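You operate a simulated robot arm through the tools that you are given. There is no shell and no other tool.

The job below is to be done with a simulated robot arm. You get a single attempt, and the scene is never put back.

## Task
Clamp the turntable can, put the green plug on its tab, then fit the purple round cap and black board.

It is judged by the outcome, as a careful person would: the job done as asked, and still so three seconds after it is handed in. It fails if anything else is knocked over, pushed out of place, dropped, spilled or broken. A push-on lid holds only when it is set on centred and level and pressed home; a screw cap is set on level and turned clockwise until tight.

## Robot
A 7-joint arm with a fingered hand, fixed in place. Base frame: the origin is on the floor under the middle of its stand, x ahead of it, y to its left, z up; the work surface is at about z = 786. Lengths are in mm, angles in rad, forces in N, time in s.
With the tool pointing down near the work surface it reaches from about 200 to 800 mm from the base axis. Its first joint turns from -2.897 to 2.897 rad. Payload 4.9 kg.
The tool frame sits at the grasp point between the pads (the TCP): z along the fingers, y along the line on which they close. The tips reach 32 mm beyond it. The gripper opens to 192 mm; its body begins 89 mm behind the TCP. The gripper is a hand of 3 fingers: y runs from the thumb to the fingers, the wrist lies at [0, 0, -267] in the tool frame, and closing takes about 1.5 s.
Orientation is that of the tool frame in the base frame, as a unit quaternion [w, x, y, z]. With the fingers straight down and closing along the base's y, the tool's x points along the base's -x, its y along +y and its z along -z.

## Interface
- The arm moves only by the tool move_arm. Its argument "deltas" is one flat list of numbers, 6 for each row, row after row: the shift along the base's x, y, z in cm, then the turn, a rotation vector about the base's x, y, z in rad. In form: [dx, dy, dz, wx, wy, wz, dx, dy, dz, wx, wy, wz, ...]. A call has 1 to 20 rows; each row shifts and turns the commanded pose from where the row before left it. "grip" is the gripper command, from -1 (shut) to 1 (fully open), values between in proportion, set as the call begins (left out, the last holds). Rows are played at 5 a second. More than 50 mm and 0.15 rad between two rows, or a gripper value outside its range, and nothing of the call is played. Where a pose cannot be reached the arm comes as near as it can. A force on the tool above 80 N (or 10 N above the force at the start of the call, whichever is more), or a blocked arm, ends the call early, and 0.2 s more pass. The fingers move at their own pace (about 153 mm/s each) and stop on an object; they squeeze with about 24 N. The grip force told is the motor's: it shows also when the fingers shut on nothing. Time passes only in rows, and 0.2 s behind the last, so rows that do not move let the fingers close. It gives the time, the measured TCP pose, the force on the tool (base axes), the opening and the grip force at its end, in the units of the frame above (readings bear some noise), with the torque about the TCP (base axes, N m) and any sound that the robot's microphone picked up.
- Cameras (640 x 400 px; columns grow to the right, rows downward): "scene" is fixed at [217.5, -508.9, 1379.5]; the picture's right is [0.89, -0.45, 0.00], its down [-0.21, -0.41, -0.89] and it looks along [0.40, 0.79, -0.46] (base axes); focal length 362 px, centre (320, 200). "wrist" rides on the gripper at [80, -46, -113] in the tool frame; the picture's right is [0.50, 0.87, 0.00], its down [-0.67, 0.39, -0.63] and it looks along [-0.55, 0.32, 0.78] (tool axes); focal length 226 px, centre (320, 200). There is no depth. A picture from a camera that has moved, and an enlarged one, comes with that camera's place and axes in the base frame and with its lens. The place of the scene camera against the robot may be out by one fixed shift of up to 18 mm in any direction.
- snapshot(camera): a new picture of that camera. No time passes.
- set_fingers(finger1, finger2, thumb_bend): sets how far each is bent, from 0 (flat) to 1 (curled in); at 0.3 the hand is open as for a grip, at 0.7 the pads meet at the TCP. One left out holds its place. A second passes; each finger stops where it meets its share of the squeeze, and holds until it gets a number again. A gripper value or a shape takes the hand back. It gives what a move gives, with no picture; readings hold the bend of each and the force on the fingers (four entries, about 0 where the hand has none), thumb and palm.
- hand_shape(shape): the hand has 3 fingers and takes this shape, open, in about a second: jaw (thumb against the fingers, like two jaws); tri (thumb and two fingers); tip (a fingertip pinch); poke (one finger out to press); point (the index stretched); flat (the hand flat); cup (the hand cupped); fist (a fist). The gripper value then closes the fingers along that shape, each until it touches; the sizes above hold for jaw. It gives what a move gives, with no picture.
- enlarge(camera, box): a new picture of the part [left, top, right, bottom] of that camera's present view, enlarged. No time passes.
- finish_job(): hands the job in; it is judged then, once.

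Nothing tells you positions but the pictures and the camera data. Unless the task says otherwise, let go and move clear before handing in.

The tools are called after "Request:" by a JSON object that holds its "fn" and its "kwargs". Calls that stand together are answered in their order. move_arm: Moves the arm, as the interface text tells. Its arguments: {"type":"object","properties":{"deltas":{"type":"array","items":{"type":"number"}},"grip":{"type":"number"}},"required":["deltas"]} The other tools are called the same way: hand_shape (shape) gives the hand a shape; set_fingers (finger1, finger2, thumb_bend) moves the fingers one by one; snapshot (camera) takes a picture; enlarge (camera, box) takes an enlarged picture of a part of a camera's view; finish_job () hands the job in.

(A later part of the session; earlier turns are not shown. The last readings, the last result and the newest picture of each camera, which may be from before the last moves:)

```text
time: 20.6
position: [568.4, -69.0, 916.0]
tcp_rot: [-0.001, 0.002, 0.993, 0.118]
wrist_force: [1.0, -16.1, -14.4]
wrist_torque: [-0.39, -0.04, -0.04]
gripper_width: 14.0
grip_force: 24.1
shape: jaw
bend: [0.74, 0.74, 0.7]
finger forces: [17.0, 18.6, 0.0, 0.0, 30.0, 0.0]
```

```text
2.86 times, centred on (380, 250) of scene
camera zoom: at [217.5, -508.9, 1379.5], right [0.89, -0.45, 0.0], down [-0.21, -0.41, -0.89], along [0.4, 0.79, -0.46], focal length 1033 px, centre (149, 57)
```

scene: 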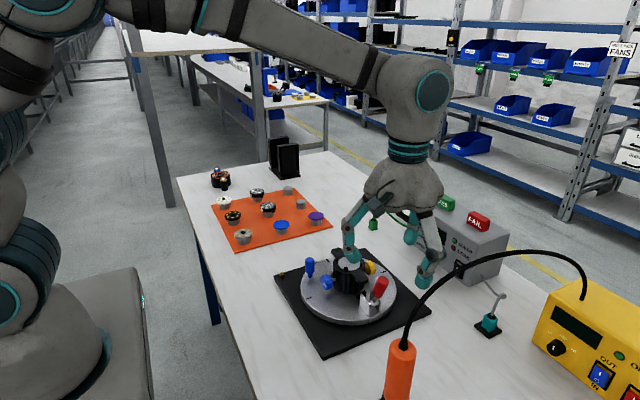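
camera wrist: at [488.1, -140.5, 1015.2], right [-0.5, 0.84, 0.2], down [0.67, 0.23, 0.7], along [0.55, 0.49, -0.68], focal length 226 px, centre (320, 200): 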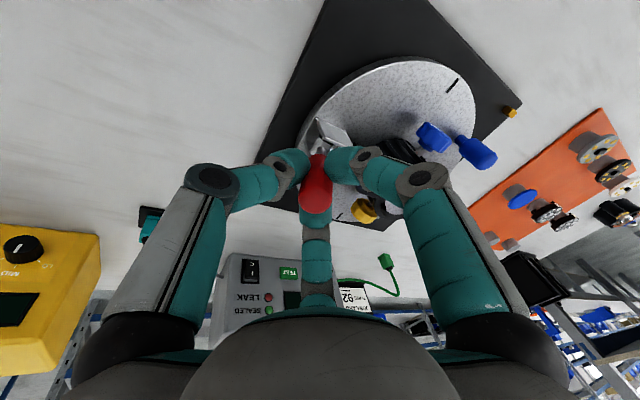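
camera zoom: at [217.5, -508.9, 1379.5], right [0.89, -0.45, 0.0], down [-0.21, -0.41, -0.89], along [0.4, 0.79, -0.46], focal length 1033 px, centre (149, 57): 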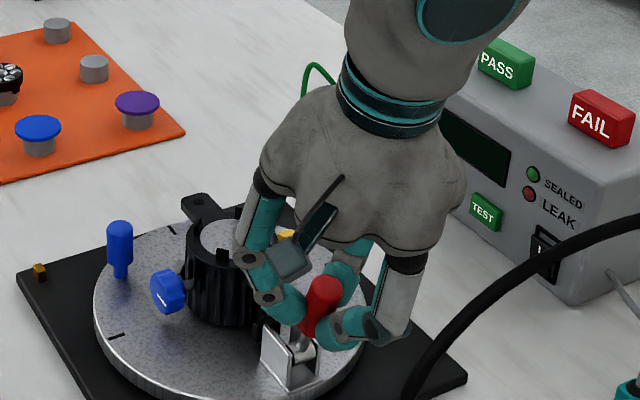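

Request:
{"fn": "enlarge", "kwargs": {"camera": "scene", "box": [355, 268, 400, 323]}}

Request:
{"fn": "enlarge", "kwargs": {"camera": "wrist", "box": [270, 100, 370, 230]}}

```text
7.27 times, centred on (378, 296) of scene
camera zoom: at [217.5, -508.9, 1379.5], right [0.89, -0.45, 0.0], down [-0.21, -0.41, -0.89], along [0.4, 0.79, -0.46], focal length 2630 px, centre (-98, -494)
```

zoom: 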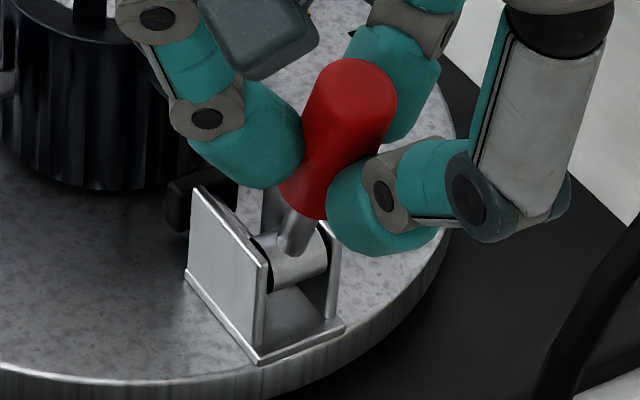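

```text
3.08 times, centred on (320, 165) of wrist
camera zoom: at [488.1, -140.5, 1015.2], right [-0.5, 0.84, 0.2], down [0.67, 0.23, 0.7], along [0.55, 0.49, -0.68], focal length 696 px, centre (320, 308)
```

zoom: 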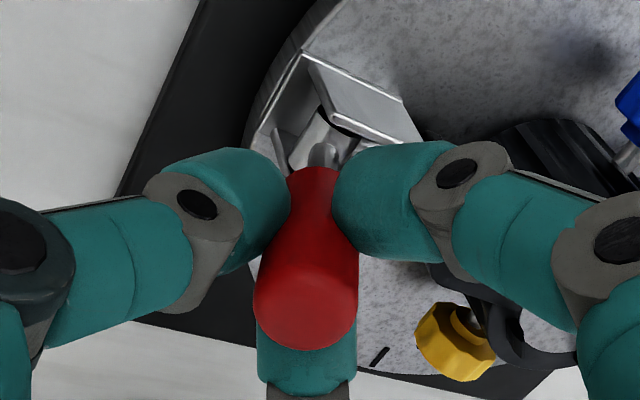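

Pushing toward the can met about 16 N after a few mm. Before forcing anything, I'll test the opposite direction for comparison.

Request:
{"fn": "move_arm", "kwargs": {"deltas": [0, -0.38, -0.11, 0.05, 0, 0, 0, -0.37, -0.13, 0.05, 0, 0, 0, -0.36, -0.15, 0.05, 0, 0, 0, -0.35, -0.17, 0.05, 0, 0]}}

Request:
{"fn": "enlarge", "kwargs": {"camera": "scene", "box": [355, 268, 400, 323]}}

```text
time: 21.6
position: [568.9, -80.7, 911.8]
tcp_rot: [-0.001, 0.0, 0.976, 0.217]
wrist_force: [0.2, -0.5, -4.4]
wrist_torque: [-0.14, 0.02, 0.0]
gripper_width: 13.8
grip_force: 23.6
shape: jaw
bend: [0.74, 0.73, 0.7]
finger forces: [23.2, 23.7, 0.0, 0.1, 23.9, 0.1]
```

```text
7.27 times, centred on (378, 296) of scene
camera zoom: at [217.5, -508.9, 1379.5], right [0.89, -0.45, 0.0], down [-0.21, -0.41, -0.89], along [0.4, 0.79, -0.46], focal length 2630 px, centre (-98, -494)
```

zoom: 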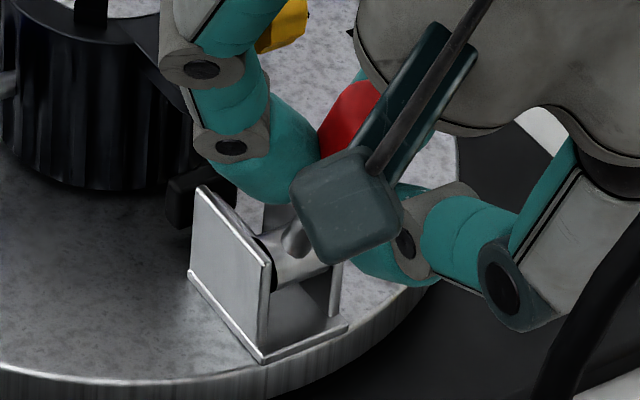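

The outward direction is free of resistance. I'll continue a little further that way and see whether the pad moves.

Request:
{"fn": "move_arm", "kwargs": {"deltas": [0, -0.36, -0.18, 0.05, 0, 0, 0, -0.35, -0.2, 0.05, 0, 0, 0, -0.34, -0.22, 0.05, 0, 0, 0, -0.33, -0.23, 0.05, 0, 0]}}

Request:
{"fn": "snapshot", "kwargs": {"camera": "wrist"}}

Request:
{"fn": "enlarge", "kwargs": {"camera": "scene", "box": [355, 268, 400, 323]}}

```text
time: 22.6
position: [568.7, -95.8, 903.7]
tcp_rot: [0.0, 0.001, 0.949, 0.314]
wrist_force: [1.2, 2.0, -2.9]
wrist_torque: [-0.07, -0.06, -0.03]
gripper_width: 13.4
grip_force: 24.2
shape: jaw
bend: [0.74, 0.74, 0.7]
finger forces: [23.0, 24.5, 0.1, 0.0, 23.3, 0.0]
```

```text
taken
camera wrist: at [488.6, -199.8, 966.6], right [-0.5, 0.7, 0.52], down [0.67, -0.07, 0.74], along [0.55, 0.72, -0.43], focal length 226 px, centre (320, 200)
```

wrist: 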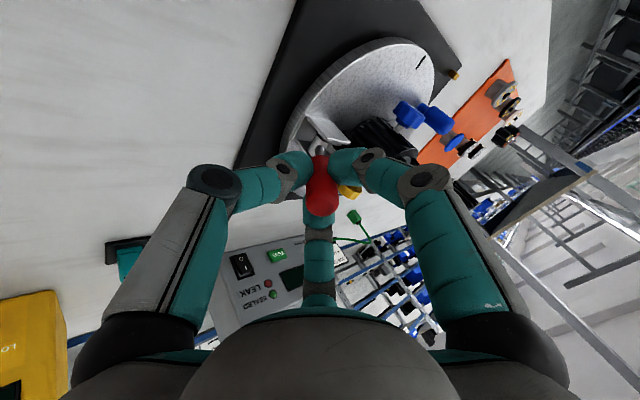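

```text
7.27 times, centred on (378, 296) of scene
camera zoom: at [217.5, -508.9, 1379.5], right [0.89, -0.45, 0.0], down [-0.21, -0.41, -0.89], along [0.4, 0.79, -0.46], focal length 2630 px, centre (-98, -494)
```

zoom: 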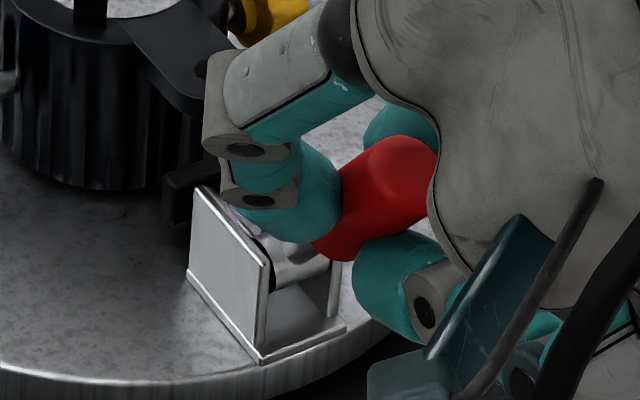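

The handle swings outward freely and the pad creeps toward the can, so outward and down is the closing direction. I'll check clearance to the screwdriver cable before going on.

Request:
{"fn": "snapshot", "kwargs": {"camera": "scene"}}

Request:
{"fn": "enlarge", "kwargs": {"camera": "scene", "box": [330, 180, 600, 400]}}

```text
taken
```

scene: 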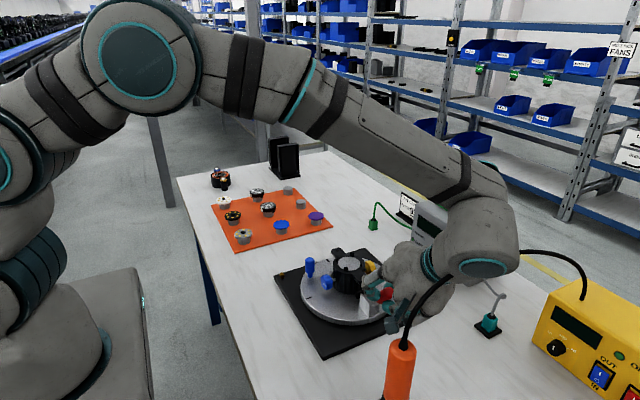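

```text
1.82 times, centred on (465, 290) of scene
camera zoom: at [217.5, -508.9, 1379.5], right [0.89, -0.45, 0.0], down [-0.21, -0.41, -0.89], along [0.4, 0.79, -0.46], focal length 658 px, centre (56, 36)
```

zoom: 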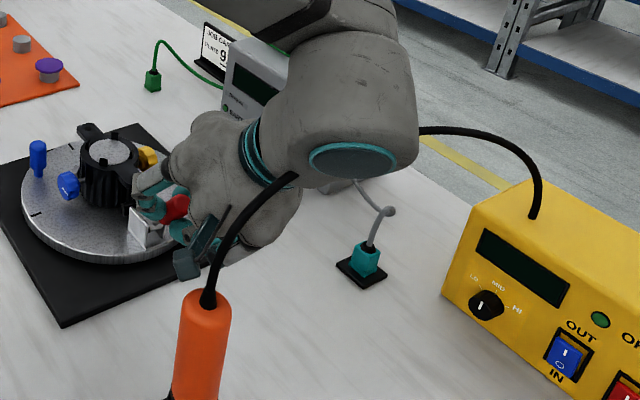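

The cable visually overlaps the wrist with no force, so I'd rather not swing further that way. I'll release the handle, back off upward, return the hand to vertical, and press the handle down from above.

Request:
{"fn": "move_arm", "kwargs": {"deltas": [0, 0, 0, 0, 0, 0, 0, 0, 0, 0, 0, 0, 0, 0, 0, 0, 0, 0, 0, 0, 0, 0, 0, 0], "grip": 0.3}}

Request:
{"fn": "enlarge", "kwargs": {"camera": "scene", "box": [340, 250, 420, 330]}}

Request:
{"fn": "move_arm", "kwargs": {"deltas": [0, -0.5, 1.2, 0, 0, 0, 0, -0.5, 1.2, 0, 0, 0, 0, -0.5, 1.2, 0, 0, 0, 0, -0.3, 1.5, 0, 0, 0, 0, 0, 1.5, -0.1, 0, 0, 0, 0, 1.5, -0.13, 0, 0, 0, 0, 1.5, -0.14, 0, 0, 0, 0, 1, -0.14, 0, 0, 0, 0, 0, -0.13, 0, 0]}}

Request:
{"fn": "snapshot", "kwargs": {"camera": "wrist"}}

Request:
{"fn": "enlarge", "kwargs": {"camera": "scene", "box": [310, 220, 430, 330]}}

```text
time: 23.6
position: [568.4, -95.2, 903.6]
tcp_rot: [-0.001, 0.001, 0.949, 0.315]
wrist_force: [0.5, -1.1, -0.5]
wrist_torque: [-0.01, -0.01, 0.0]
gripper_width: 124.6
grip_force: 0.0
shape: jaw
bend: [0.31, 0.31, 0.7]
finger forces: [0.0, 0.0, 0.0, 0.0, 0.1, 0.0]
```

```text
5.00 times, centred on (380, 290) of scene
camera zoom: at [217.5, -508.9, 1379.5], right [0.89, -0.45, 0.0], down [-0.21, -0.41, -0.89], along [0.4, 0.79, -0.46], focal length 1808 px, centre (20, -250)
```

zoom: 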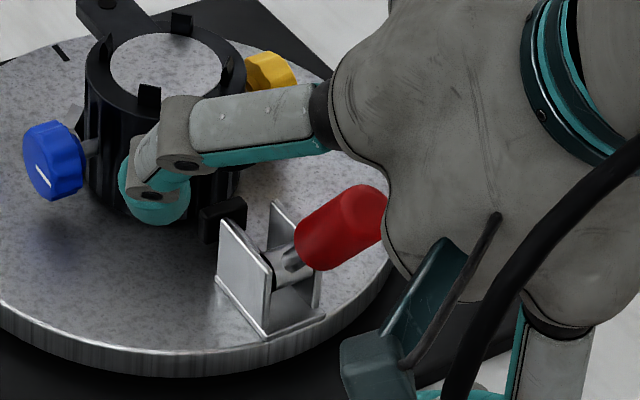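

```text
time: 25.6
position: [567.9, -112.5, 1009.8]
tcp_rot: [0.001, 0.0, 1.0, -0.001]
wrist_force: [-0.6, -0.3, -0.2]
wrist_torque: [0.01, -0.04, 0.0]
gripper_width: 124.9
grip_force: 0.1
shape: jaw
bend: [0.31, 0.31, 0.7]
finger forces: [0.0, 0.1, 0.1, 0.0, 0.1, 0.0]
```

```text
taken
camera wrist: at [487.2, -159.7, 1122.3], right [-0.5, 0.87, 0.0], down [0.67, 0.39, 0.63], along [0.55, 0.31, -0.78], focal length 226 px, centre (320, 200)
```

wrist: 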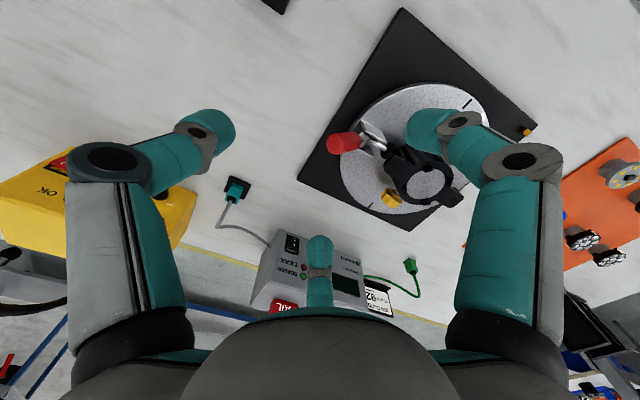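

```text
3.64 times, centred on (370, 275) of scene
camera zoom: at [217.5, -508.9, 1379.5], right [0.89, -0.45, 0.0], down [-0.21, -0.41, -0.89], along [0.4, 0.79, -0.46], focal length 1315 px, centre (138, -73)
```

zoom: 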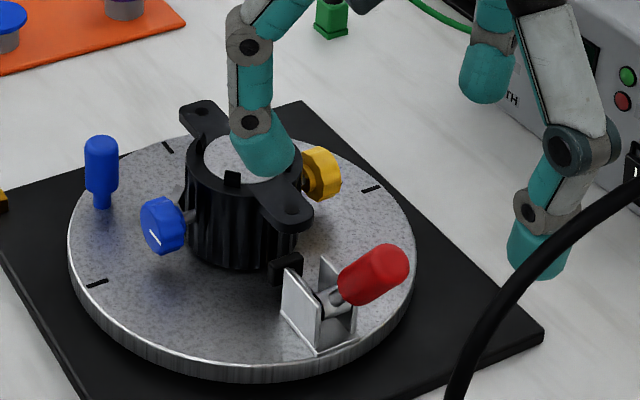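

The handle stayed put at about 38°. Now with closed fingertips I'll press down on the handle from above.

Request:
{"fn": "move_arm", "kwargs": {"deltas": [0, 0.5, 0, 0, 0, 0, 0, 0.5, 0, 0, 0, 0, 0, 0.3, 0, 0, 0, 0, 0, 0, 0, 0, 0, 0, 0, 0, -2, 0, 0, 0, 0, 0, -2, 0, 0, 0, 0, 0, -0.8, 0, 0, 0], "grip": -1}}

Request:
{"fn": "snapshot", "kwargs": {"camera": "wrist"}}

Request:
{"fn": "enlarge", "kwargs": {"camera": "scene", "box": [310, 220, 430, 330]}}

```text
time: 27.2
position: [568.1, -99.8, 962.2]
tcp_rot: [0.0, 0.001, 1.0, -0.001]
wrist_force: [0.3, -0.3, 0.1]
wrist_torque: [0.0, -0.01, 0.02]
gripper_width: 0.0
grip_force: 24.1
shape: jaw
bend: [0.7, 0.7, 0.7]
finger forces: [0.1, 0.0, 0.0, 0.0, 0.0, 0.0]
```

```text
taken
camera wrist: at [488.1, -146.6, 1074.4], right [-0.5, 0.87, 0.0], down [0.67, 0.39, 0.63], along [0.55, 0.31, -0.78], focal length 226 px, centre (320, 200)
```

wrist: 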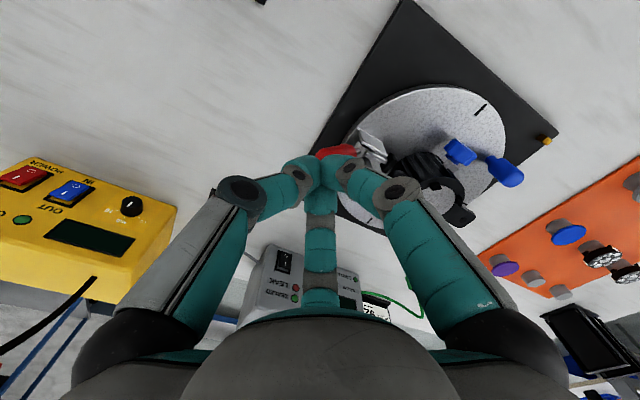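

```text
3.64 times, centred on (370, 275) of scene
camera zoom: at [217.5, -508.9, 1379.5], right [0.89, -0.45, 0.0], down [-0.21, -0.41, -0.89], along [0.4, 0.79, -0.46], focal length 1315 px, centre (138, -73)
```

zoom: 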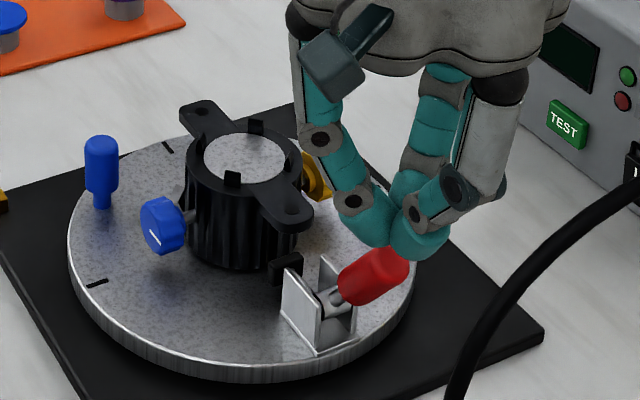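

Request:
{"fn": "move_arm", "kwargs": {"deltas": [0, 0.7, 0, 0, 0, 0, 0, 0, -1, 0, 0, 0, 0, 0, -1, 0, 0, 0, 0, 0, -0.7, 0, 0, 0]}}

Request:
{"fn": "enlarge", "kwargs": {"camera": "scene", "box": [310, 220, 430, 330]}}

Request:
{"fn": "enlarge", "kwargs": {"camera": "wrist", "box": [260, 80, 460, 220]}}

```text
time: 28.2
position: [570.5, -95.7, 938.1]
tcp_rot: [0.003, 0.001, 1.0, -0.003]
wrist_force: [-0.7, -16.9, 20.1]
wrist_torque: [-0.72, -0.02, -0.01]
gripper_width: 0.3
grip_force: 24.1
shape: jaw
bend: [0.7, 0.7, 0.7]
finger forces: [0.0, 0.0, 0.1, 0.0, 0.1, 0.0]
```

```text
3.64 times, centred on (370, 275) of scene
camera zoom: at [217.5, -508.9, 1379.5], right [0.89, -0.45, 0.0], down [-0.21, -0.41, -0.89], along [0.4, 0.79, -0.46], focal length 1315 px, centre (138, -73)
```

zoom: 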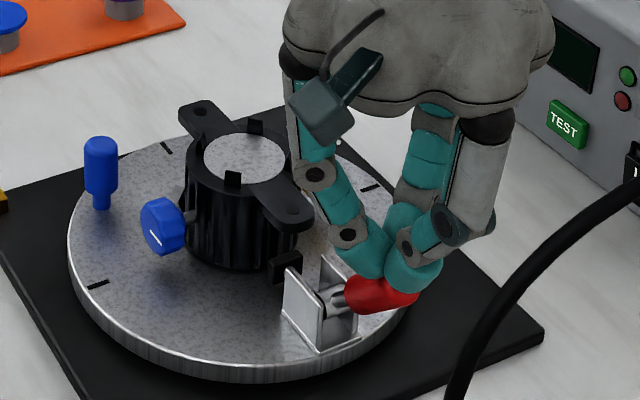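

```text
2.86 times, centred on (360, 150) of wrist
camera zoom: at [489.1, -141.4, 1049.4], right [-0.5, 0.87, -0.01], down [0.67, 0.39, 0.63], along [0.55, 0.31, -0.77], focal length 646 px, centre (206, 343)
```

zoom: 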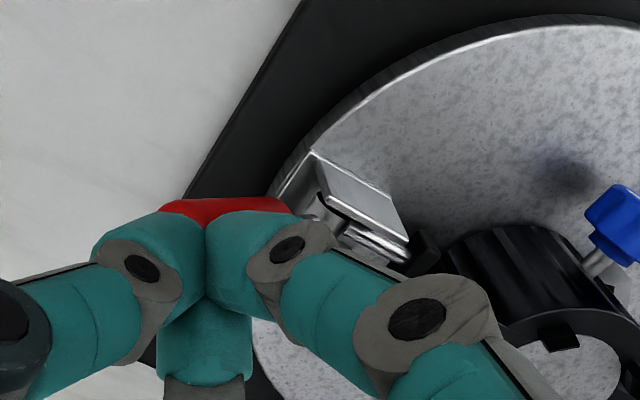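

The handle is swinging down as I press. I'll keep pressing a bit more, watching the force.

Request:
{"fn": "move_arm", "kwargs": {"deltas": [0, -0.4, -0.7, 0, 0, 0, 0, -0.3, -0.7, 0, 0, 0]}}

Request:
{"fn": "enlarge", "kwargs": {"camera": "scene", "box": [310, 220, 430, 330]}}

```text
time: 28.8
position: [569.2, -103.6, 920.1]
tcp_rot: [0.002, 0.0, 1.0, -0.003]
wrist_force: [0.4, -36.6, 26.2]
wrist_torque: [-1.57, -0.04, 0.01]
gripper_width: 0.0
grip_force: 24.0
shape: jaw
bend: [0.7, 0.7, 0.7]
finger forces: [0.0, 0.1, 0.0, 0.1, 52.7, 0.1]
```

```text
3.64 times, centred on (370, 275) of scene
camera zoom: at [217.5, -508.9, 1379.5], right [0.89, -0.45, 0.0], down [-0.21, -0.41, -0.89], along [0.4, 0.79, -0.46], focal length 1315 px, centre (138, -73)
```

zoom: 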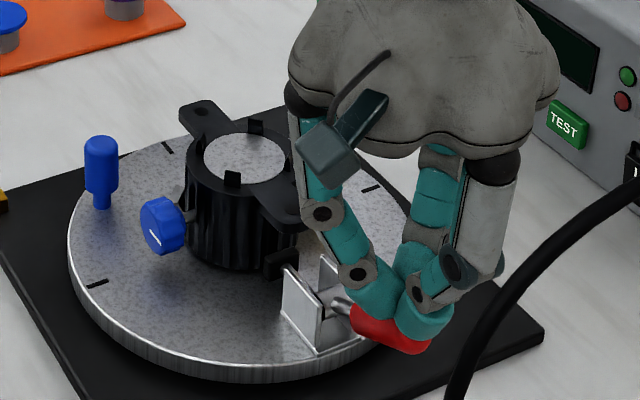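

Request:
{"fn": "move_arm", "kwargs": {"deltas": [0, 0, 1, 0, 0, 0, 0, 0.5, 1, 0, 0, 0, 0, 1, 1, 0, 0, 0]}}

Request:
{"fn": "enlarge", "kwargs": {"camera": "scene", "box": [310, 220, 430, 330]}}

Request:
{"fn": "enlarge", "kwargs": {"camera": "wrist", "box": [260, 80, 460, 220]}}

```text
time: 29.6
position: [567.9, -85.9, 946.7]
tcp_rot: [-0.002, 0.001, 1.0, 0.001]
wrist_force: [0.2, 0.1, 0.2]
wrist_torque: [0.01, -0.01, -0.01]
gripper_width: 0.0
grip_force: 23.8
shape: jaw
bend: [0.7, 0.7, 0.7]
finger forces: [0.0, 0.0, 0.0, 0.0, 0.0, 0.0]
```

```text
3.64 times, centred on (370, 275) of scene
camera zoom: at [217.5, -508.9, 1379.5], right [0.89, -0.45, 0.0], down [-0.21, -0.41, -0.89], along [0.4, 0.79, -0.46], focal length 1315 px, centre (138, -73)
```

zoom: 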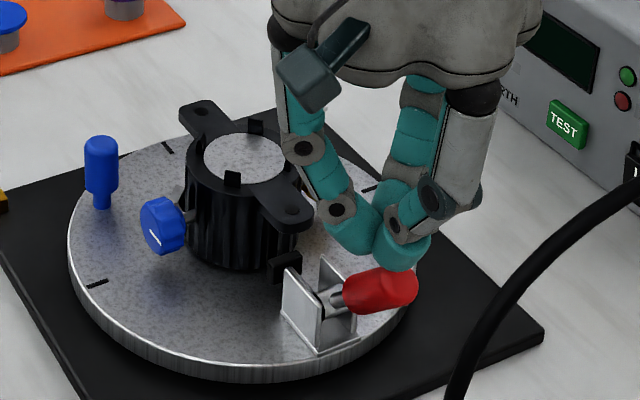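

```text
2.86 times, centred on (360, 150) of wrist
camera zoom: at [488.0, -132.2, 1060.0], right [-0.5, 0.87, 0.0], down [0.68, 0.39, 0.63], along [0.54, 0.31, -0.78], focal length 646 px, centre (206, 343)
```

zoom: 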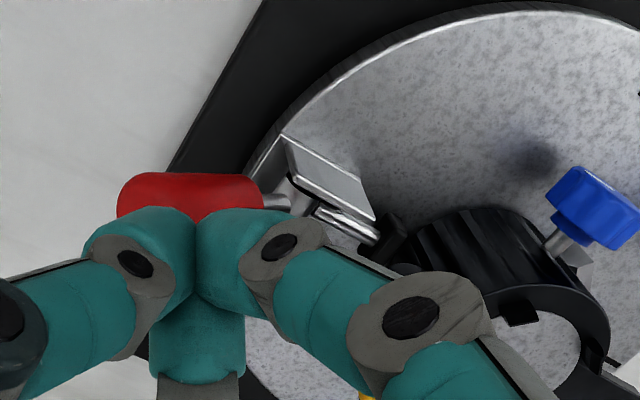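

Request:
{"fn": "move_arm", "kwargs": {"deltas": [0, 0, -1, 0, 0, 0, 0, 0, -1, 0, 0, 0, 0, 0, -1, 0, 0, 0]}}

Request:
{"fn": "enlarge", "kwargs": {"camera": "scene", "box": [310, 220, 430, 330]}}

Request:
{"fn": "enlarge", "kwargs": {"camera": "wrist", "box": [260, 80, 460, 220]}}

```text
time: 30.4
position: [569.8, -85.9, 918.0]
tcp_rot: [0.0, 0.001, 1.0, 0.0]
wrist_force: [0.2, 0.4, -0.4]
wrist_torque: [-0.04, 0.0, -0.01]
gripper_width: 0.1
grip_force: 24.3
shape: jaw
bend: [0.7, 0.7, 0.7]
finger forces: [0.0, 0.0, 0.0, 0.0, 0.0, 0.1]
```

```text
3.64 times, centred on (370, 275) of scene
camera zoom: at [217.5, -508.9, 1379.5], right [0.89, -0.45, 0.0], down [-0.21, -0.41, -0.89], along [0.4, 0.79, -0.46], focal length 1315 px, centre (138, -73)
```

zoom: 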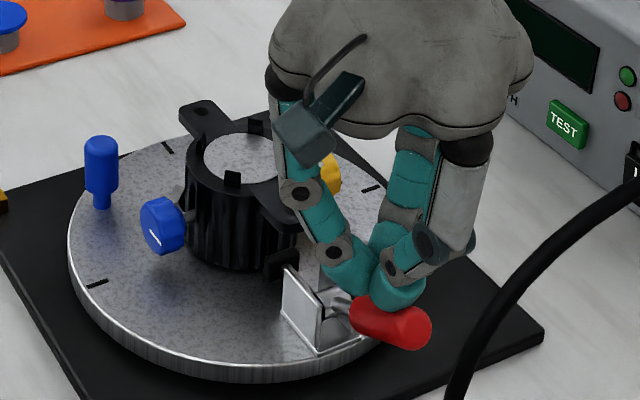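

```text
2.86 times, centred on (360, 150) of wrist
camera zoom: at [488.6, -131.3, 1031.4], right [-0.5, 0.87, 0.0], down [0.67, 0.39, 0.63], along [0.55, 0.31, -0.78], focal length 646 px, centre (206, 343)
```

zoom: 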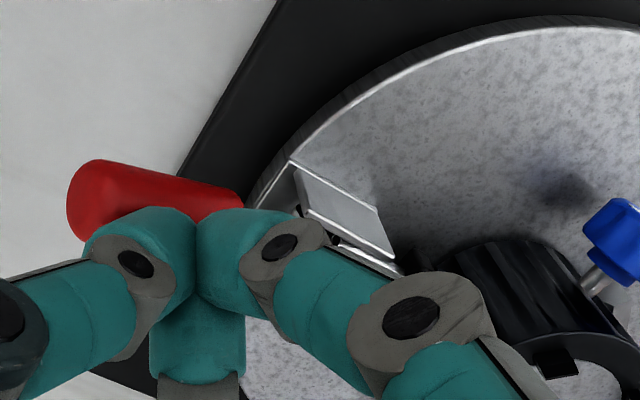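

Request:
{"fn": "move_arm", "kwargs": {"deltas": [0, 0.3, 1.5, 0, 0, 0, 0, 0.5, 2, 0, 0, 0, 0, 0.5, 2, 0, 0, 0]}}

Request:
{"fn": "enlarge", "kwargs": {"camera": "scene", "box": [310, 220, 430, 330]}}

Request:
{"fn": "enlarge", "kwargs": {"camera": "wrist", "box": [260, 80, 460, 220]}}

```text
time: 31.2
position: [570.4, -73.3, 975.3]
tcp_rot: [0.001, 0.001, 1.0, 0.0]
wrist_force: [-0.3, 0.2, -0.1]
wrist_torque: [0.0, -0.01, -0.03]
gripper_width: 0.2
grip_force: 24.7
shape: jaw
bend: [0.7, 0.7, 0.7]
finger forces: [0.0, 0.0, 0.0, 0.0, 0.1, 0.0]
```

```text
3.64 times, centred on (370, 275) of scene
camera zoom: at [217.5, -508.9, 1379.5], right [0.89, -0.45, 0.0], down [-0.21, -0.41, -0.89], along [0.4, 0.79, -0.46], focal length 1315 px, centre (138, -73)
```

zoom: 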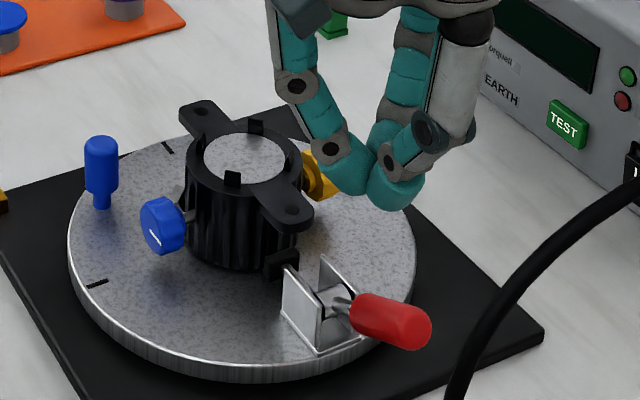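

```text
2.86 times, centred on (360, 150) of wrist
camera zoom: at [490.3, -119.3, 1087.9], right [-0.5, 0.87, 0.0], down [0.67, 0.39, 0.63], along [0.55, 0.31, -0.78], focal length 646 px, centre (206, 343)
```

zoom: 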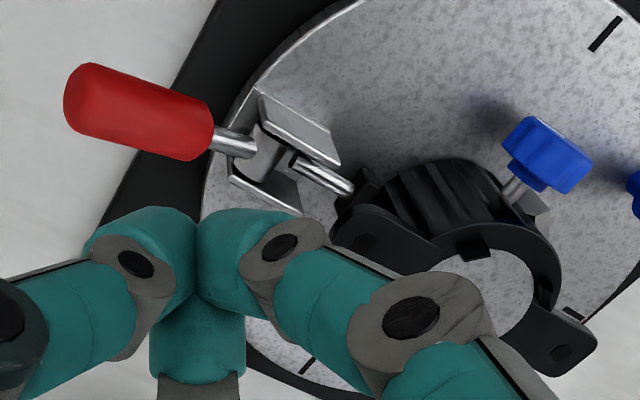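

Request:
{"fn": "enlarge", "kwargs": {"camera": "scene", "box": [350, 275, 410, 325]}}

Request:
{"fn": "enlarge", "kwargs": {"camera": "wrist", "box": [330, 110, 410, 180]}}

```text
8.00 times, centred on (380, 300) of scene
camera zoom: at [217.5, -508.9, 1379.5], right [0.89, -0.45, 0.0], down [-0.21, -0.41, -0.89], along [0.4, 0.79, -0.46], focal length 2893 px, centre (-160, -600)
```

zoom: 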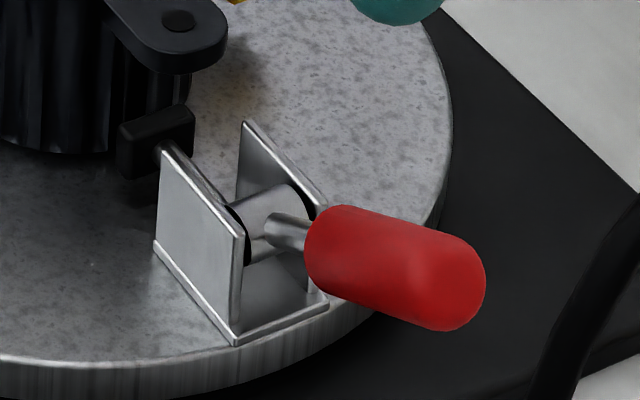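

```text
5.71 times, centred on (370, 145) of wrist
camera zoom: at [490.3, -119.3, 1087.9], right [-0.5, 0.87, 0.0], down [0.67, 0.39, 0.63], along [0.55, 0.31, -0.78], focal length 1292 px, centre (34, 514)
```

zoom: 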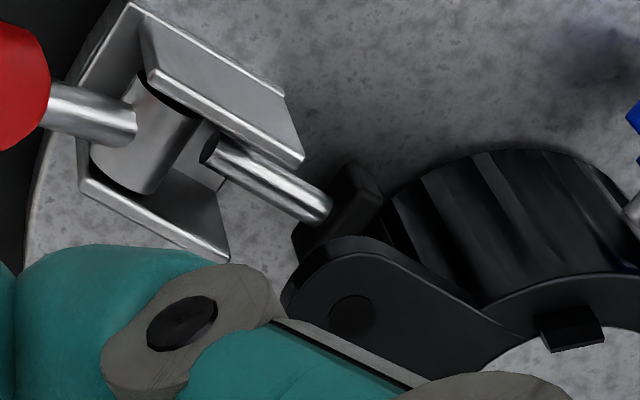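

The handle now stays down at about 75° and the pad is at the can. I'll press once more to verify that it's fully home.

Request:
{"fn": "move_arm", "kwargs": {"deltas": [0, -0.8, -1.5, 0, 0, 0, 0, -0.8, -1.5, 0, 0, 0, 0, -0.4, -1.5, 0, 0, 0, 0, 0, -1.2, 0, 0, 0, 0, 0, -0.7, 0, 0, 0, 0, 0, -0.5, 0, 0, 0]}}

Request:
{"fn": "enlarge", "kwargs": {"camera": "scene", "box": [350, 275, 410, 325]}}

```text
time: 32.6
position: [569.8, -92.9, 907.5]
tcp_rot: [-0.001, 0.001, 1.0, -0.001]
wrist_force: [-0.5, 0.1, 0.8]
wrist_torque: [-0.01, -0.01, 0.0]
gripper_width: 0.0
grip_force: 24.0
shape: jaw
bend: [0.7, 0.7, 0.7]
finger forces: [0.0, 0.1, 0.0, 0.0, 0.0, 0.1]
```

```text
8.00 times, centred on (380, 300) of scene
camera zoom: at [217.5, -508.9, 1379.5], right [0.89, -0.45, 0.0], down [-0.21, -0.41, -0.89], along [0.4, 0.79, -0.46], focal length 2893 px, centre (-160, -600)
```

zoom: 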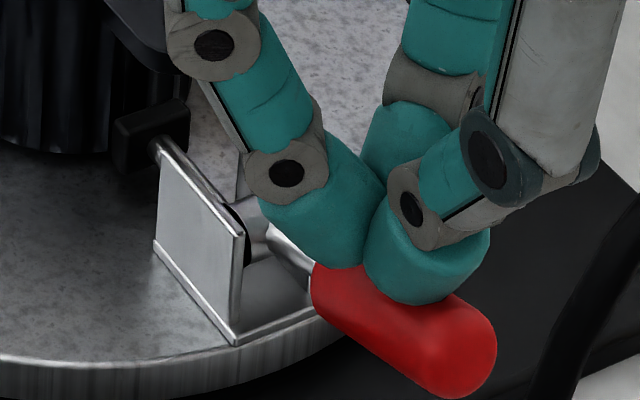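

It moved further with almost no force, so it wasn't home yet. I'll continue down in small steps.

Request:
{"fn": "move_arm", "kwargs": {"deltas": [0, 0, -0.6, 0, 0, 0, 0, 0, -0.6, 0, 0, 0]}}

Request:
{"fn": "enlarge", "kwargs": {"camera": "scene", "box": [350, 275, 410, 325]}}

```text
time: 33.2
position: [568.5, -92.2, 894.2]
tcp_rot: [-0.001, 0.002, 1.0, 0.0]
wrist_force: [-0.5, -0.3, 0.2]
wrist_torque: [0.0, -0.03, -0.02]
gripper_width: 0.0
grip_force: 24.2
shape: jaw
bend: [0.7, 0.7, 0.7]
finger forces: [0.0, 0.1, 0.0, 0.0, 0.1, 0.0]
```

```text
8.00 times, centred on (380, 300) of scene
camera zoom: at [217.5, -508.9, 1379.5], right [0.89, -0.45, 0.0], down [-0.21, -0.41, -0.89], along [0.4, 0.79, -0.46], focal length 2893 px, centre (-160, -600)
```

zoom: 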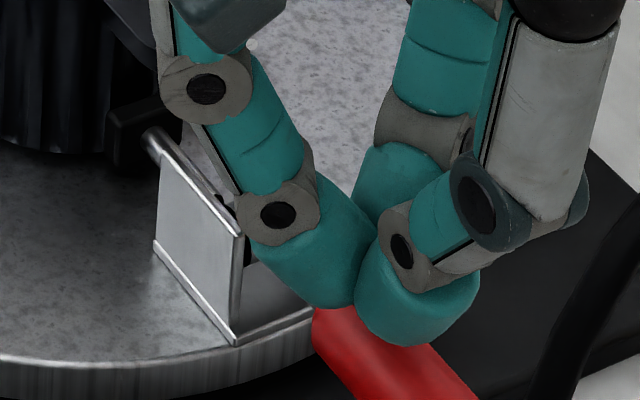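

Request:
{"fn": "move_arm", "kwargs": {"deltas": [0, 0, -0.6, 0, 0, 0, 0, 0, -0.6, 0, 0, 0]}}

Request:
{"fn": "enlarge", "kwargs": {"camera": "scene", "box": [340, 265, 420, 345]}}

Request:
{"fn": "enlarge", "kwargs": {"camera": "wrist", "box": [240, 60, 460, 220]}}

```text
time: 33.8
position: [571.1, -93.5, 886.1]
tcp_rot: [0.004, 0.001, 1.0, -0.002]
wrist_force: [-1.1, -1.7, 24.4]
wrist_torque: [-0.36, 0.05, -0.04]
gripper_width: 0.0
grip_force: 23.8
shape: jaw
bend: [0.7, 0.7, 0.7]
finger forces: [0.1, 0.0, 0.0, 0.0, 58.7, 0.0]
```

```text
5.00 times, centred on (380, 305) of scene
camera zoom: at [217.5, -508.9, 1379.5], right [0.89, -0.45, 0.0], down [-0.21, -0.41, -0.89], along [0.4, 0.79, -0.46], focal length 1808 px, centre (20, -325)
```

zoom: 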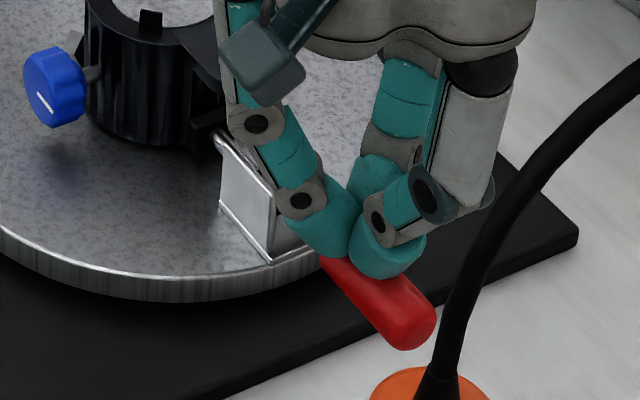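

```text
2.50 times, centred on (350, 140) of wrist
camera zoom: at [490.3, -140.1, 998.2], right [-0.5, 0.87, -0.01], down [0.67, 0.39, 0.64], along [0.55, 0.31, -0.77], focal length 565 px, centre (245, 350)
```

zoom: 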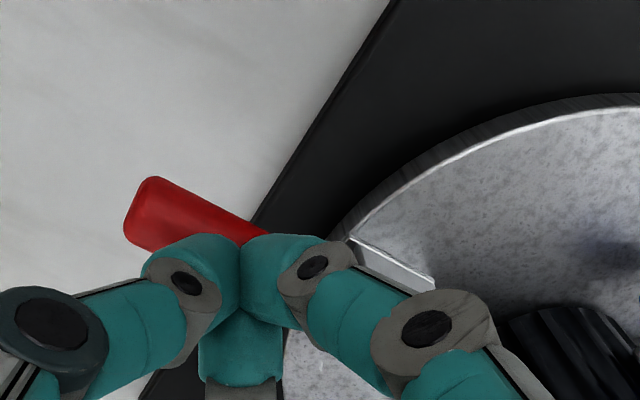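

Force has risen to 24 N, suggesting the clamp is at its stop. One slightly firmer press to confirm, then I'll back off and look.

Request:
{"fn": "move_arm", "kwargs": {"deltas": [0, 0, -0.3, 0, 0, 0, 0, 0, -0.3, 0, 0, 0]}}

Request:
{"fn": "enlarge", "kwargs": {"camera": "scene", "box": [340, 265, 420, 345]}}

```text
time: 34.4
position: [575.4, -94.1, 884.1]
tcp_rot: [0.009, 0.001, 1.0, -0.003]
wrist_force: [-2.9, -11.6, 61.9]
wrist_torque: [-0.99, 0.04, 0.05]
gripper_width: 0.0
grip_force: 24.4
shape: jaw
bend: [0.7, 0.7, 0.7]
finger forces: [0.0, 0.0, 0.0, 0.0, 92.6, 0.0]
```

```text
5.00 times, centred on (380, 305) of scene
camera zoom: at [217.5, -508.9, 1379.5], right [0.89, -0.45, 0.0], down [-0.21, -0.41, -0.89], along [0.4, 0.79, -0.46], focal length 1808 px, centre (20, -325)
```

zoom: 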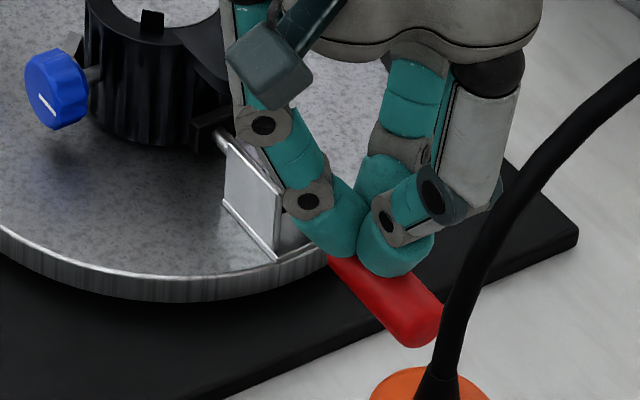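

The clamp is at its hard stop (62 N). Lifting off and inspecting.

Request:
{"fn": "move_arm", "kwargs": {"deltas": [0, 0, 1, 0, 0, 0, 0, 0, 1.5, 0, 0, 0, 0, 0.5, 2, 0, 0, 0, 0, 1, 2, 0, 0, 0, 0, 1, 2, 0, 0, 0, 0, 1, 2, 0, 0, 0]}}

Request:
{"fn": "enlarge", "kwargs": {"camera": "scene", "box": [300, 235, 430, 345]}}

Request:
{"fn": "enlarge", "kwargs": {"camera": "wrist", "box": [240, 20, 460, 220]}}

```text
time: 35.8
position: [568.6, -57.5, 980.2]
tcp_rot: [0.0, 0.0, 1.0, -0.001]
wrist_force: [-0.8, 0.3, 0.3]
wrist_torque: [-0.01, 0.0, 0.01]
gripper_width: 0.0
grip_force: 23.9
shape: jaw
bend: [0.7, 0.7, 0.7]
finger forces: [0.1, 0.1, 0.1, 0.0, 0.0, 0.0]
```

```text
3.64 times, centred on (365, 290) of scene
camera zoom: at [217.5, -508.9, 1379.5], right [0.89, -0.45, 0.0], down [-0.21, -0.41, -0.89], along [0.4, 0.79, -0.46], focal length 1315 px, centre (156, -127)
```

zoom: 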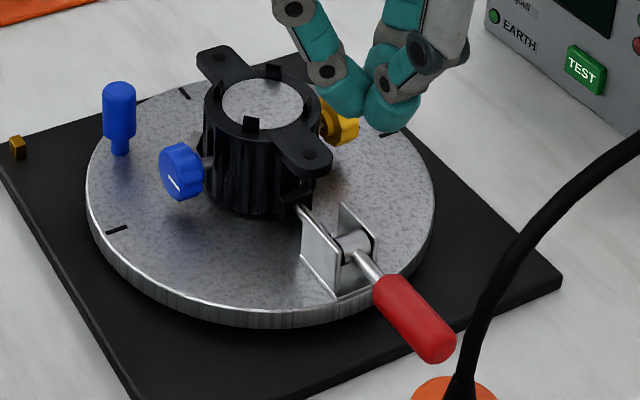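

```text
2.00 times, centred on (350, 120) of wrist
camera zoom: at [487.7, -104.4, 1092.6], right [-0.5, 0.87, 0.0], down [0.67, 0.39, 0.63], along [0.55, 0.31, -0.78], focal length 452 px, centre (260, 360)
```

zoom: 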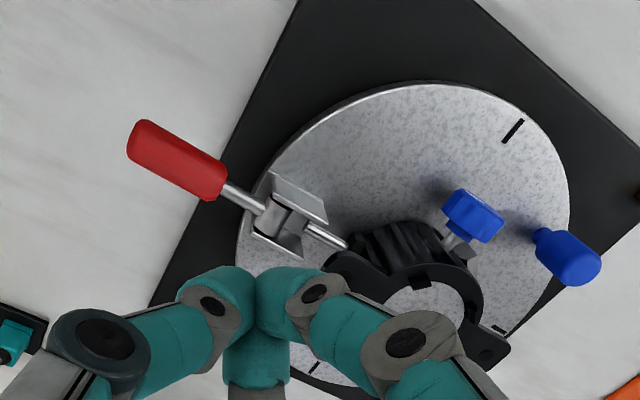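

The clamp handle is down past centre and the pad is tight against the can. Next is the green plug; I'll move over for a closer look.

Request:
{"fn": "move_arm", "kwargs": {"deltas": [0, 2, 1, 0, 0, 0, 0.9, 3.5, 0, 0, 0, 0, 0.9, 3.5, 0, 0, 0, 0, 0.9, 3.5, 0, 0, 0, 0, 0.9, 3.5, 0, 0, 0, 0, 0.9, 3.5, 0, 0, 0, 0, 0.9, 3.5, 0, 0, 0, 0, 0.9, 3.0, 0, 0, 0, 0, 0.9, 2.5, 0, 0, 0, 0], "grip": 0.3}}

Request:
{"fn": "snapshot", "kwargs": {"camera": "wrist"}}

Request:
{"fn": "snapshot", "kwargs": {"camera": "scene"}}

```text
time: 37.8
position: [638.7, 226.0, 992.2]
tcp_rot: [0.0, 0.001, 1.0, -0.001]
wrist_force: [1.1, 1.1, -0.8]
wrist_torque: [-0.03, 0.0, 0.02]
gripper_width: 124.9
grip_force: 0.1
shape: jaw
bend: [0.31, 0.31, 0.7]
finger forces: [0.0, 0.0, 0.0, 0.0, 0.1, 0.0]
```

```text
taken
camera wrist: at [559.2, 179.9, 1104.7], right [-0.5, 0.87, 0.0], down [0.67, 0.39, 0.63], along [0.55, 0.31, -0.78], focal length 226 px, centre (320, 200)
```

wrist: 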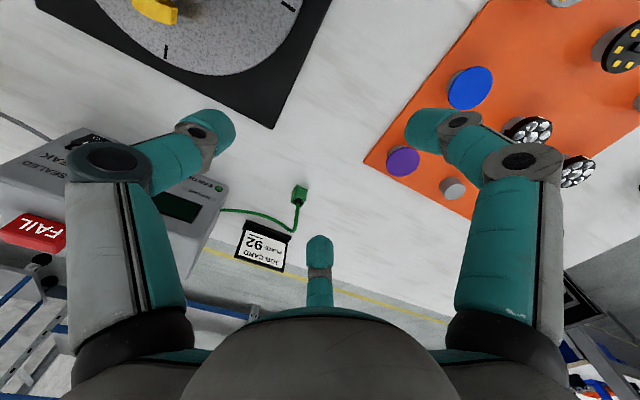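

```text
taken
```

scene: 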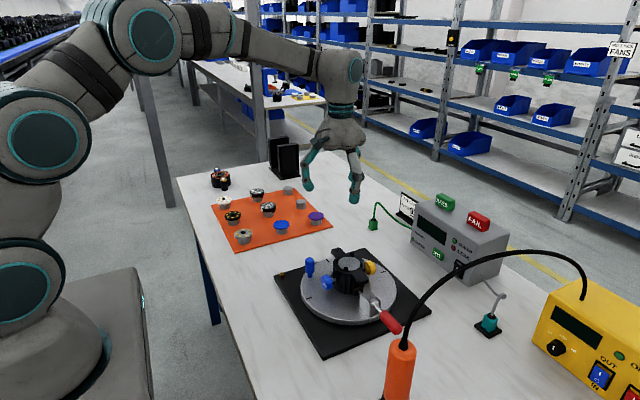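

Request:
{"fn": "enlarge", "kwargs": {"camera": "wrist", "box": [220, 160, 330, 270]}}

Request:
{"fn": "enlarge", "kwargs": {"camera": "wrist", "box": [275, 170, 325, 220]}}

Request:
{"fn": "enlarge", "kwargs": {"camera": "scene", "box": [360, 200, 400, 240]}}

```text
3.64 times, centred on (275, 215) of wrist
camera zoom: at [559.2, 179.9, 1104.7], right [-0.5, 0.87, 0.0], down [0.67, 0.39, 0.63], along [0.55, 0.31, -0.78], focal length 822 px, centre (484, 146)
```

zoom: 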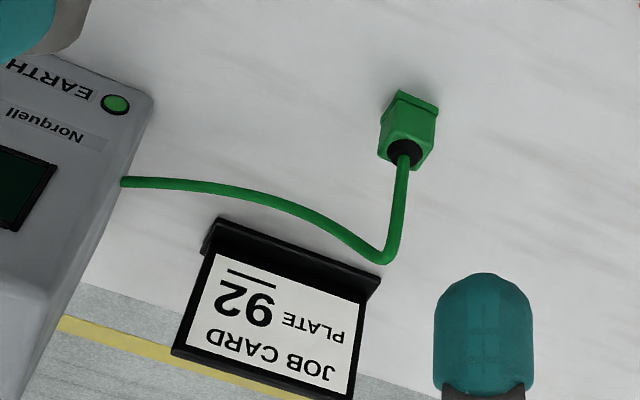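

```text
8.00 times, centred on (300, 195) of wrist
camera zoom: at [559.2, 179.9, 1104.7], right [-0.5, 0.87, 0.0], down [0.67, 0.39, 0.63], along [0.55, 0.31, -0.78], focal length 1808 px, centre (480, 240)
```

zoom: 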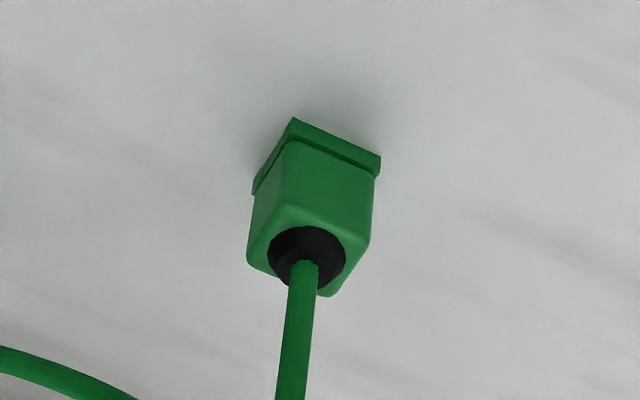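

```text
10.00 times, centred on (380, 220) of scene
camera zoom: at [217.5, -508.9, 1379.5], right [0.89, -0.45, 0.0], down [-0.21, -0.41, -0.89], along [0.4, 0.79, -0.46], focal length 3616 px, centre (-280, 0)
```

zoom: 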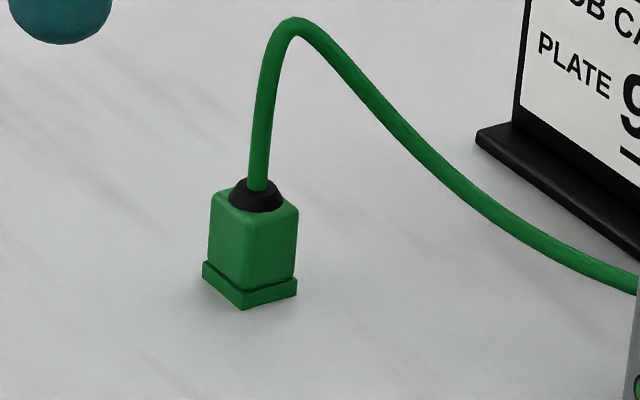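

The plug sits at about (782, 264), axis-aligned, 786–817 high; the brass tab tops out near (451, 166, 803) and is axis-aligned too, so a pure translation should do. I'll narrow the grip and move above the plug, checking reach.

Request:
{"fn": "move_arm", "kwargs": {"deltas": [2, 0.6, -1, 0, 0, 0, 2, 0.6, -1, 0, 0, 0, 2, 0.6, -1, 0, 0, 0, 2, 0.6, -1, 0, 0, 0, 2, 0.6, -1, 0, 0, 0, 2.2, 0.6, -1, 0, 0, 0, 2.2, 0.3, -1, 0, 0, 0], "grip": -0.45}}

Request:
{"fn": "snapshot", "kwargs": {"camera": "wrist"}}

Request:
{"fn": "enlarge", "kwargs": {"camera": "scene", "box": [330, 130, 450, 250]}}

```text
time: 39.4
position: [757.8, 259.9, 929.1]
tcp_rot: [-0.001, 0.001, 1.0, -0.001]
wrist_force: [-1.1, -0.6, -0.1]
wrist_torque: [0.04, -0.01, 0.03]
gripper_width: 52.9
grip_force: 0.0
shape: jaw
bend: [0.49, 0.49, 0.7]
finger forces: [0.0, 0.1, 0.0, 0.0, 0.1, 0.0]
out of reach, approached as far as the arm can: row 6, 7
```

```text
taken
camera wrist: at [677.0, 213.2, 1042.0], right [-0.5, 0.87, 0.0], down [0.67, 0.39, 0.63], along [0.55, 0.31, -0.78], focal length 226 px, centre (320, 200)
```

wrist: 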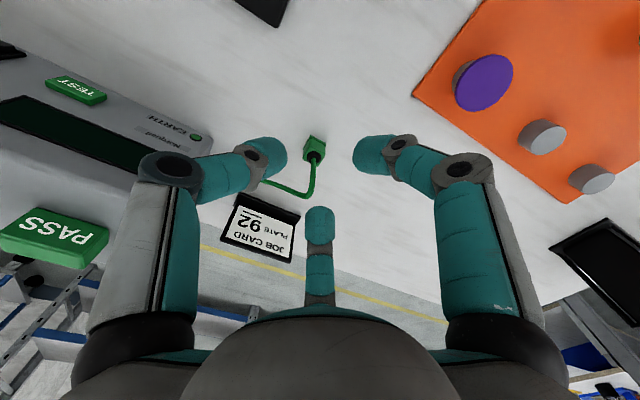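

```text
3.33 times, centred on (390, 190) of scene
camera zoom: at [217.5, -508.9, 1379.5], right [0.89, -0.45, 0.0], down [-0.21, -0.41, -0.89], along [0.4, 0.79, -0.46], focal length 1205 px, centre (87, 233)
```

zoom: 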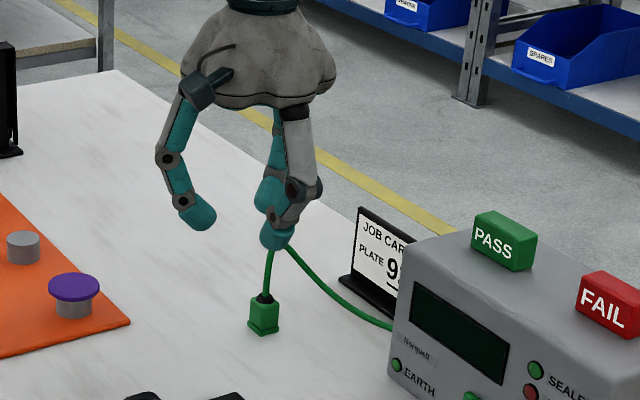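

Vertical reach ends at about 800 mm, so I'll lean the hand outward by 0.2 rad to reach the plug.

Request:
{"fn": "move_arm", "kwargs": {"deltas": [0, 0, 0, 0.032, -0.095, 0, 0, 0, 0, 0.032, -0.095, 0, 0, 0, 0, 0, 0, 0]}}

```text
time: 40.2
position: [756.2, 259.7, 931.0]
tcp_rot: [0.096, 0.0, 0.995, 0.032]
wrist_force: [0.1, -0.3, 0.9]
wrist_torque: [-0.03, 0.08, -0.01]
gripper_width: 52.9
grip_force: 0.0
shape: jaw
bend: [0.49, 0.49, 0.7]
finger forces: [0.1, 0.0, 0.0, 0.1, 0.1, 0.1]
```

Request:
{"fn": "move_arm", "kwargs": {"deltas": [1.1, 0.15, -1.7, 0, 0, 0, 1.1, 0.15, -1.7, 0, 0, 0, 0, 0, -1.7, 0, 0, 0]}}

Request:
{"fn": "snapshot", "kwargs": {"camera": "wrist"}}

Request:
{"fn": "enlarge", "kwargs": {"camera": "scene", "box": [330, 150, 450, 250]}}

```text
time: 41.0
position: [777.3, 262.7, 878.3]
tcp_rot: [0.094, 0.002, 0.995, 0.031]
wrist_force: [-0.7, -0.1, 0.3]
wrist_torque: [0.02, 0.03, -0.01]
gripper_width: 52.9
grip_force: 0.1
shape: jaw
bend: [0.49, 0.49, 0.7]
finger forces: [0.0, 0.0, 0.0, 0.0, 0.1, 0.0]
```

```text
taken
camera wrist: at [677.5, 209.3, 970.6], right [-0.49, 0.87, -0.04], down [0.54, 0.34, 0.77], along [0.68, 0.36, -0.64], focal length 226 px, centre (320, 200)
```

wrist: 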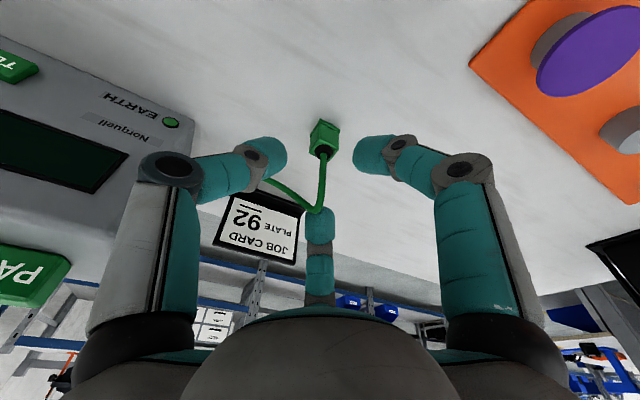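

```text
4.00 times, centred on (390, 200) of scene
camera zoom: at [217.5, -508.9, 1379.5], right [0.89, -0.45, 0.0], down [-0.21, -0.41, -0.89], along [0.4, 0.79, -0.46], focal length 1446 px, centre (40, 200)
```

zoom: 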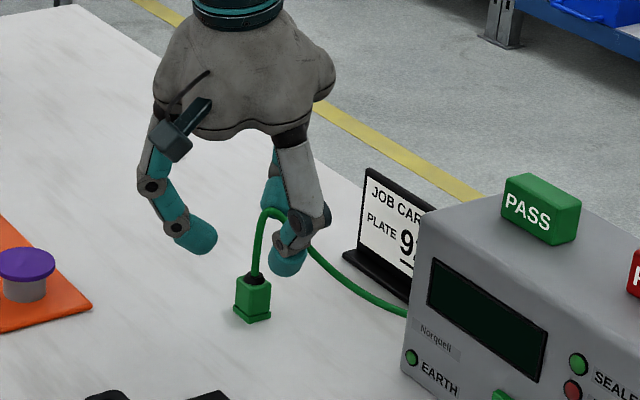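

Request:
{"fn": "enlarge", "kwargs": {"camera": "wrist", "box": [280, 100, 370, 170]}}

```text
5.71 times, centred on (325, 135) of wrist
camera zoom: at [677.5, 209.3, 970.6], right [-0.49, 0.87, -0.04], down [0.54, 0.34, 0.77], along [0.68, 0.36, -0.64], focal length 1292 px, centre (291, 571)
```

zoom: 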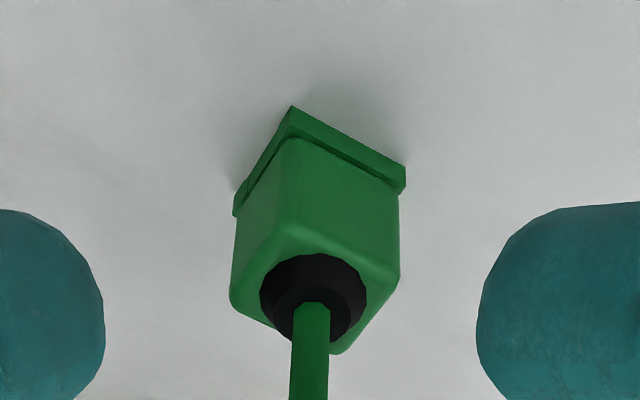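

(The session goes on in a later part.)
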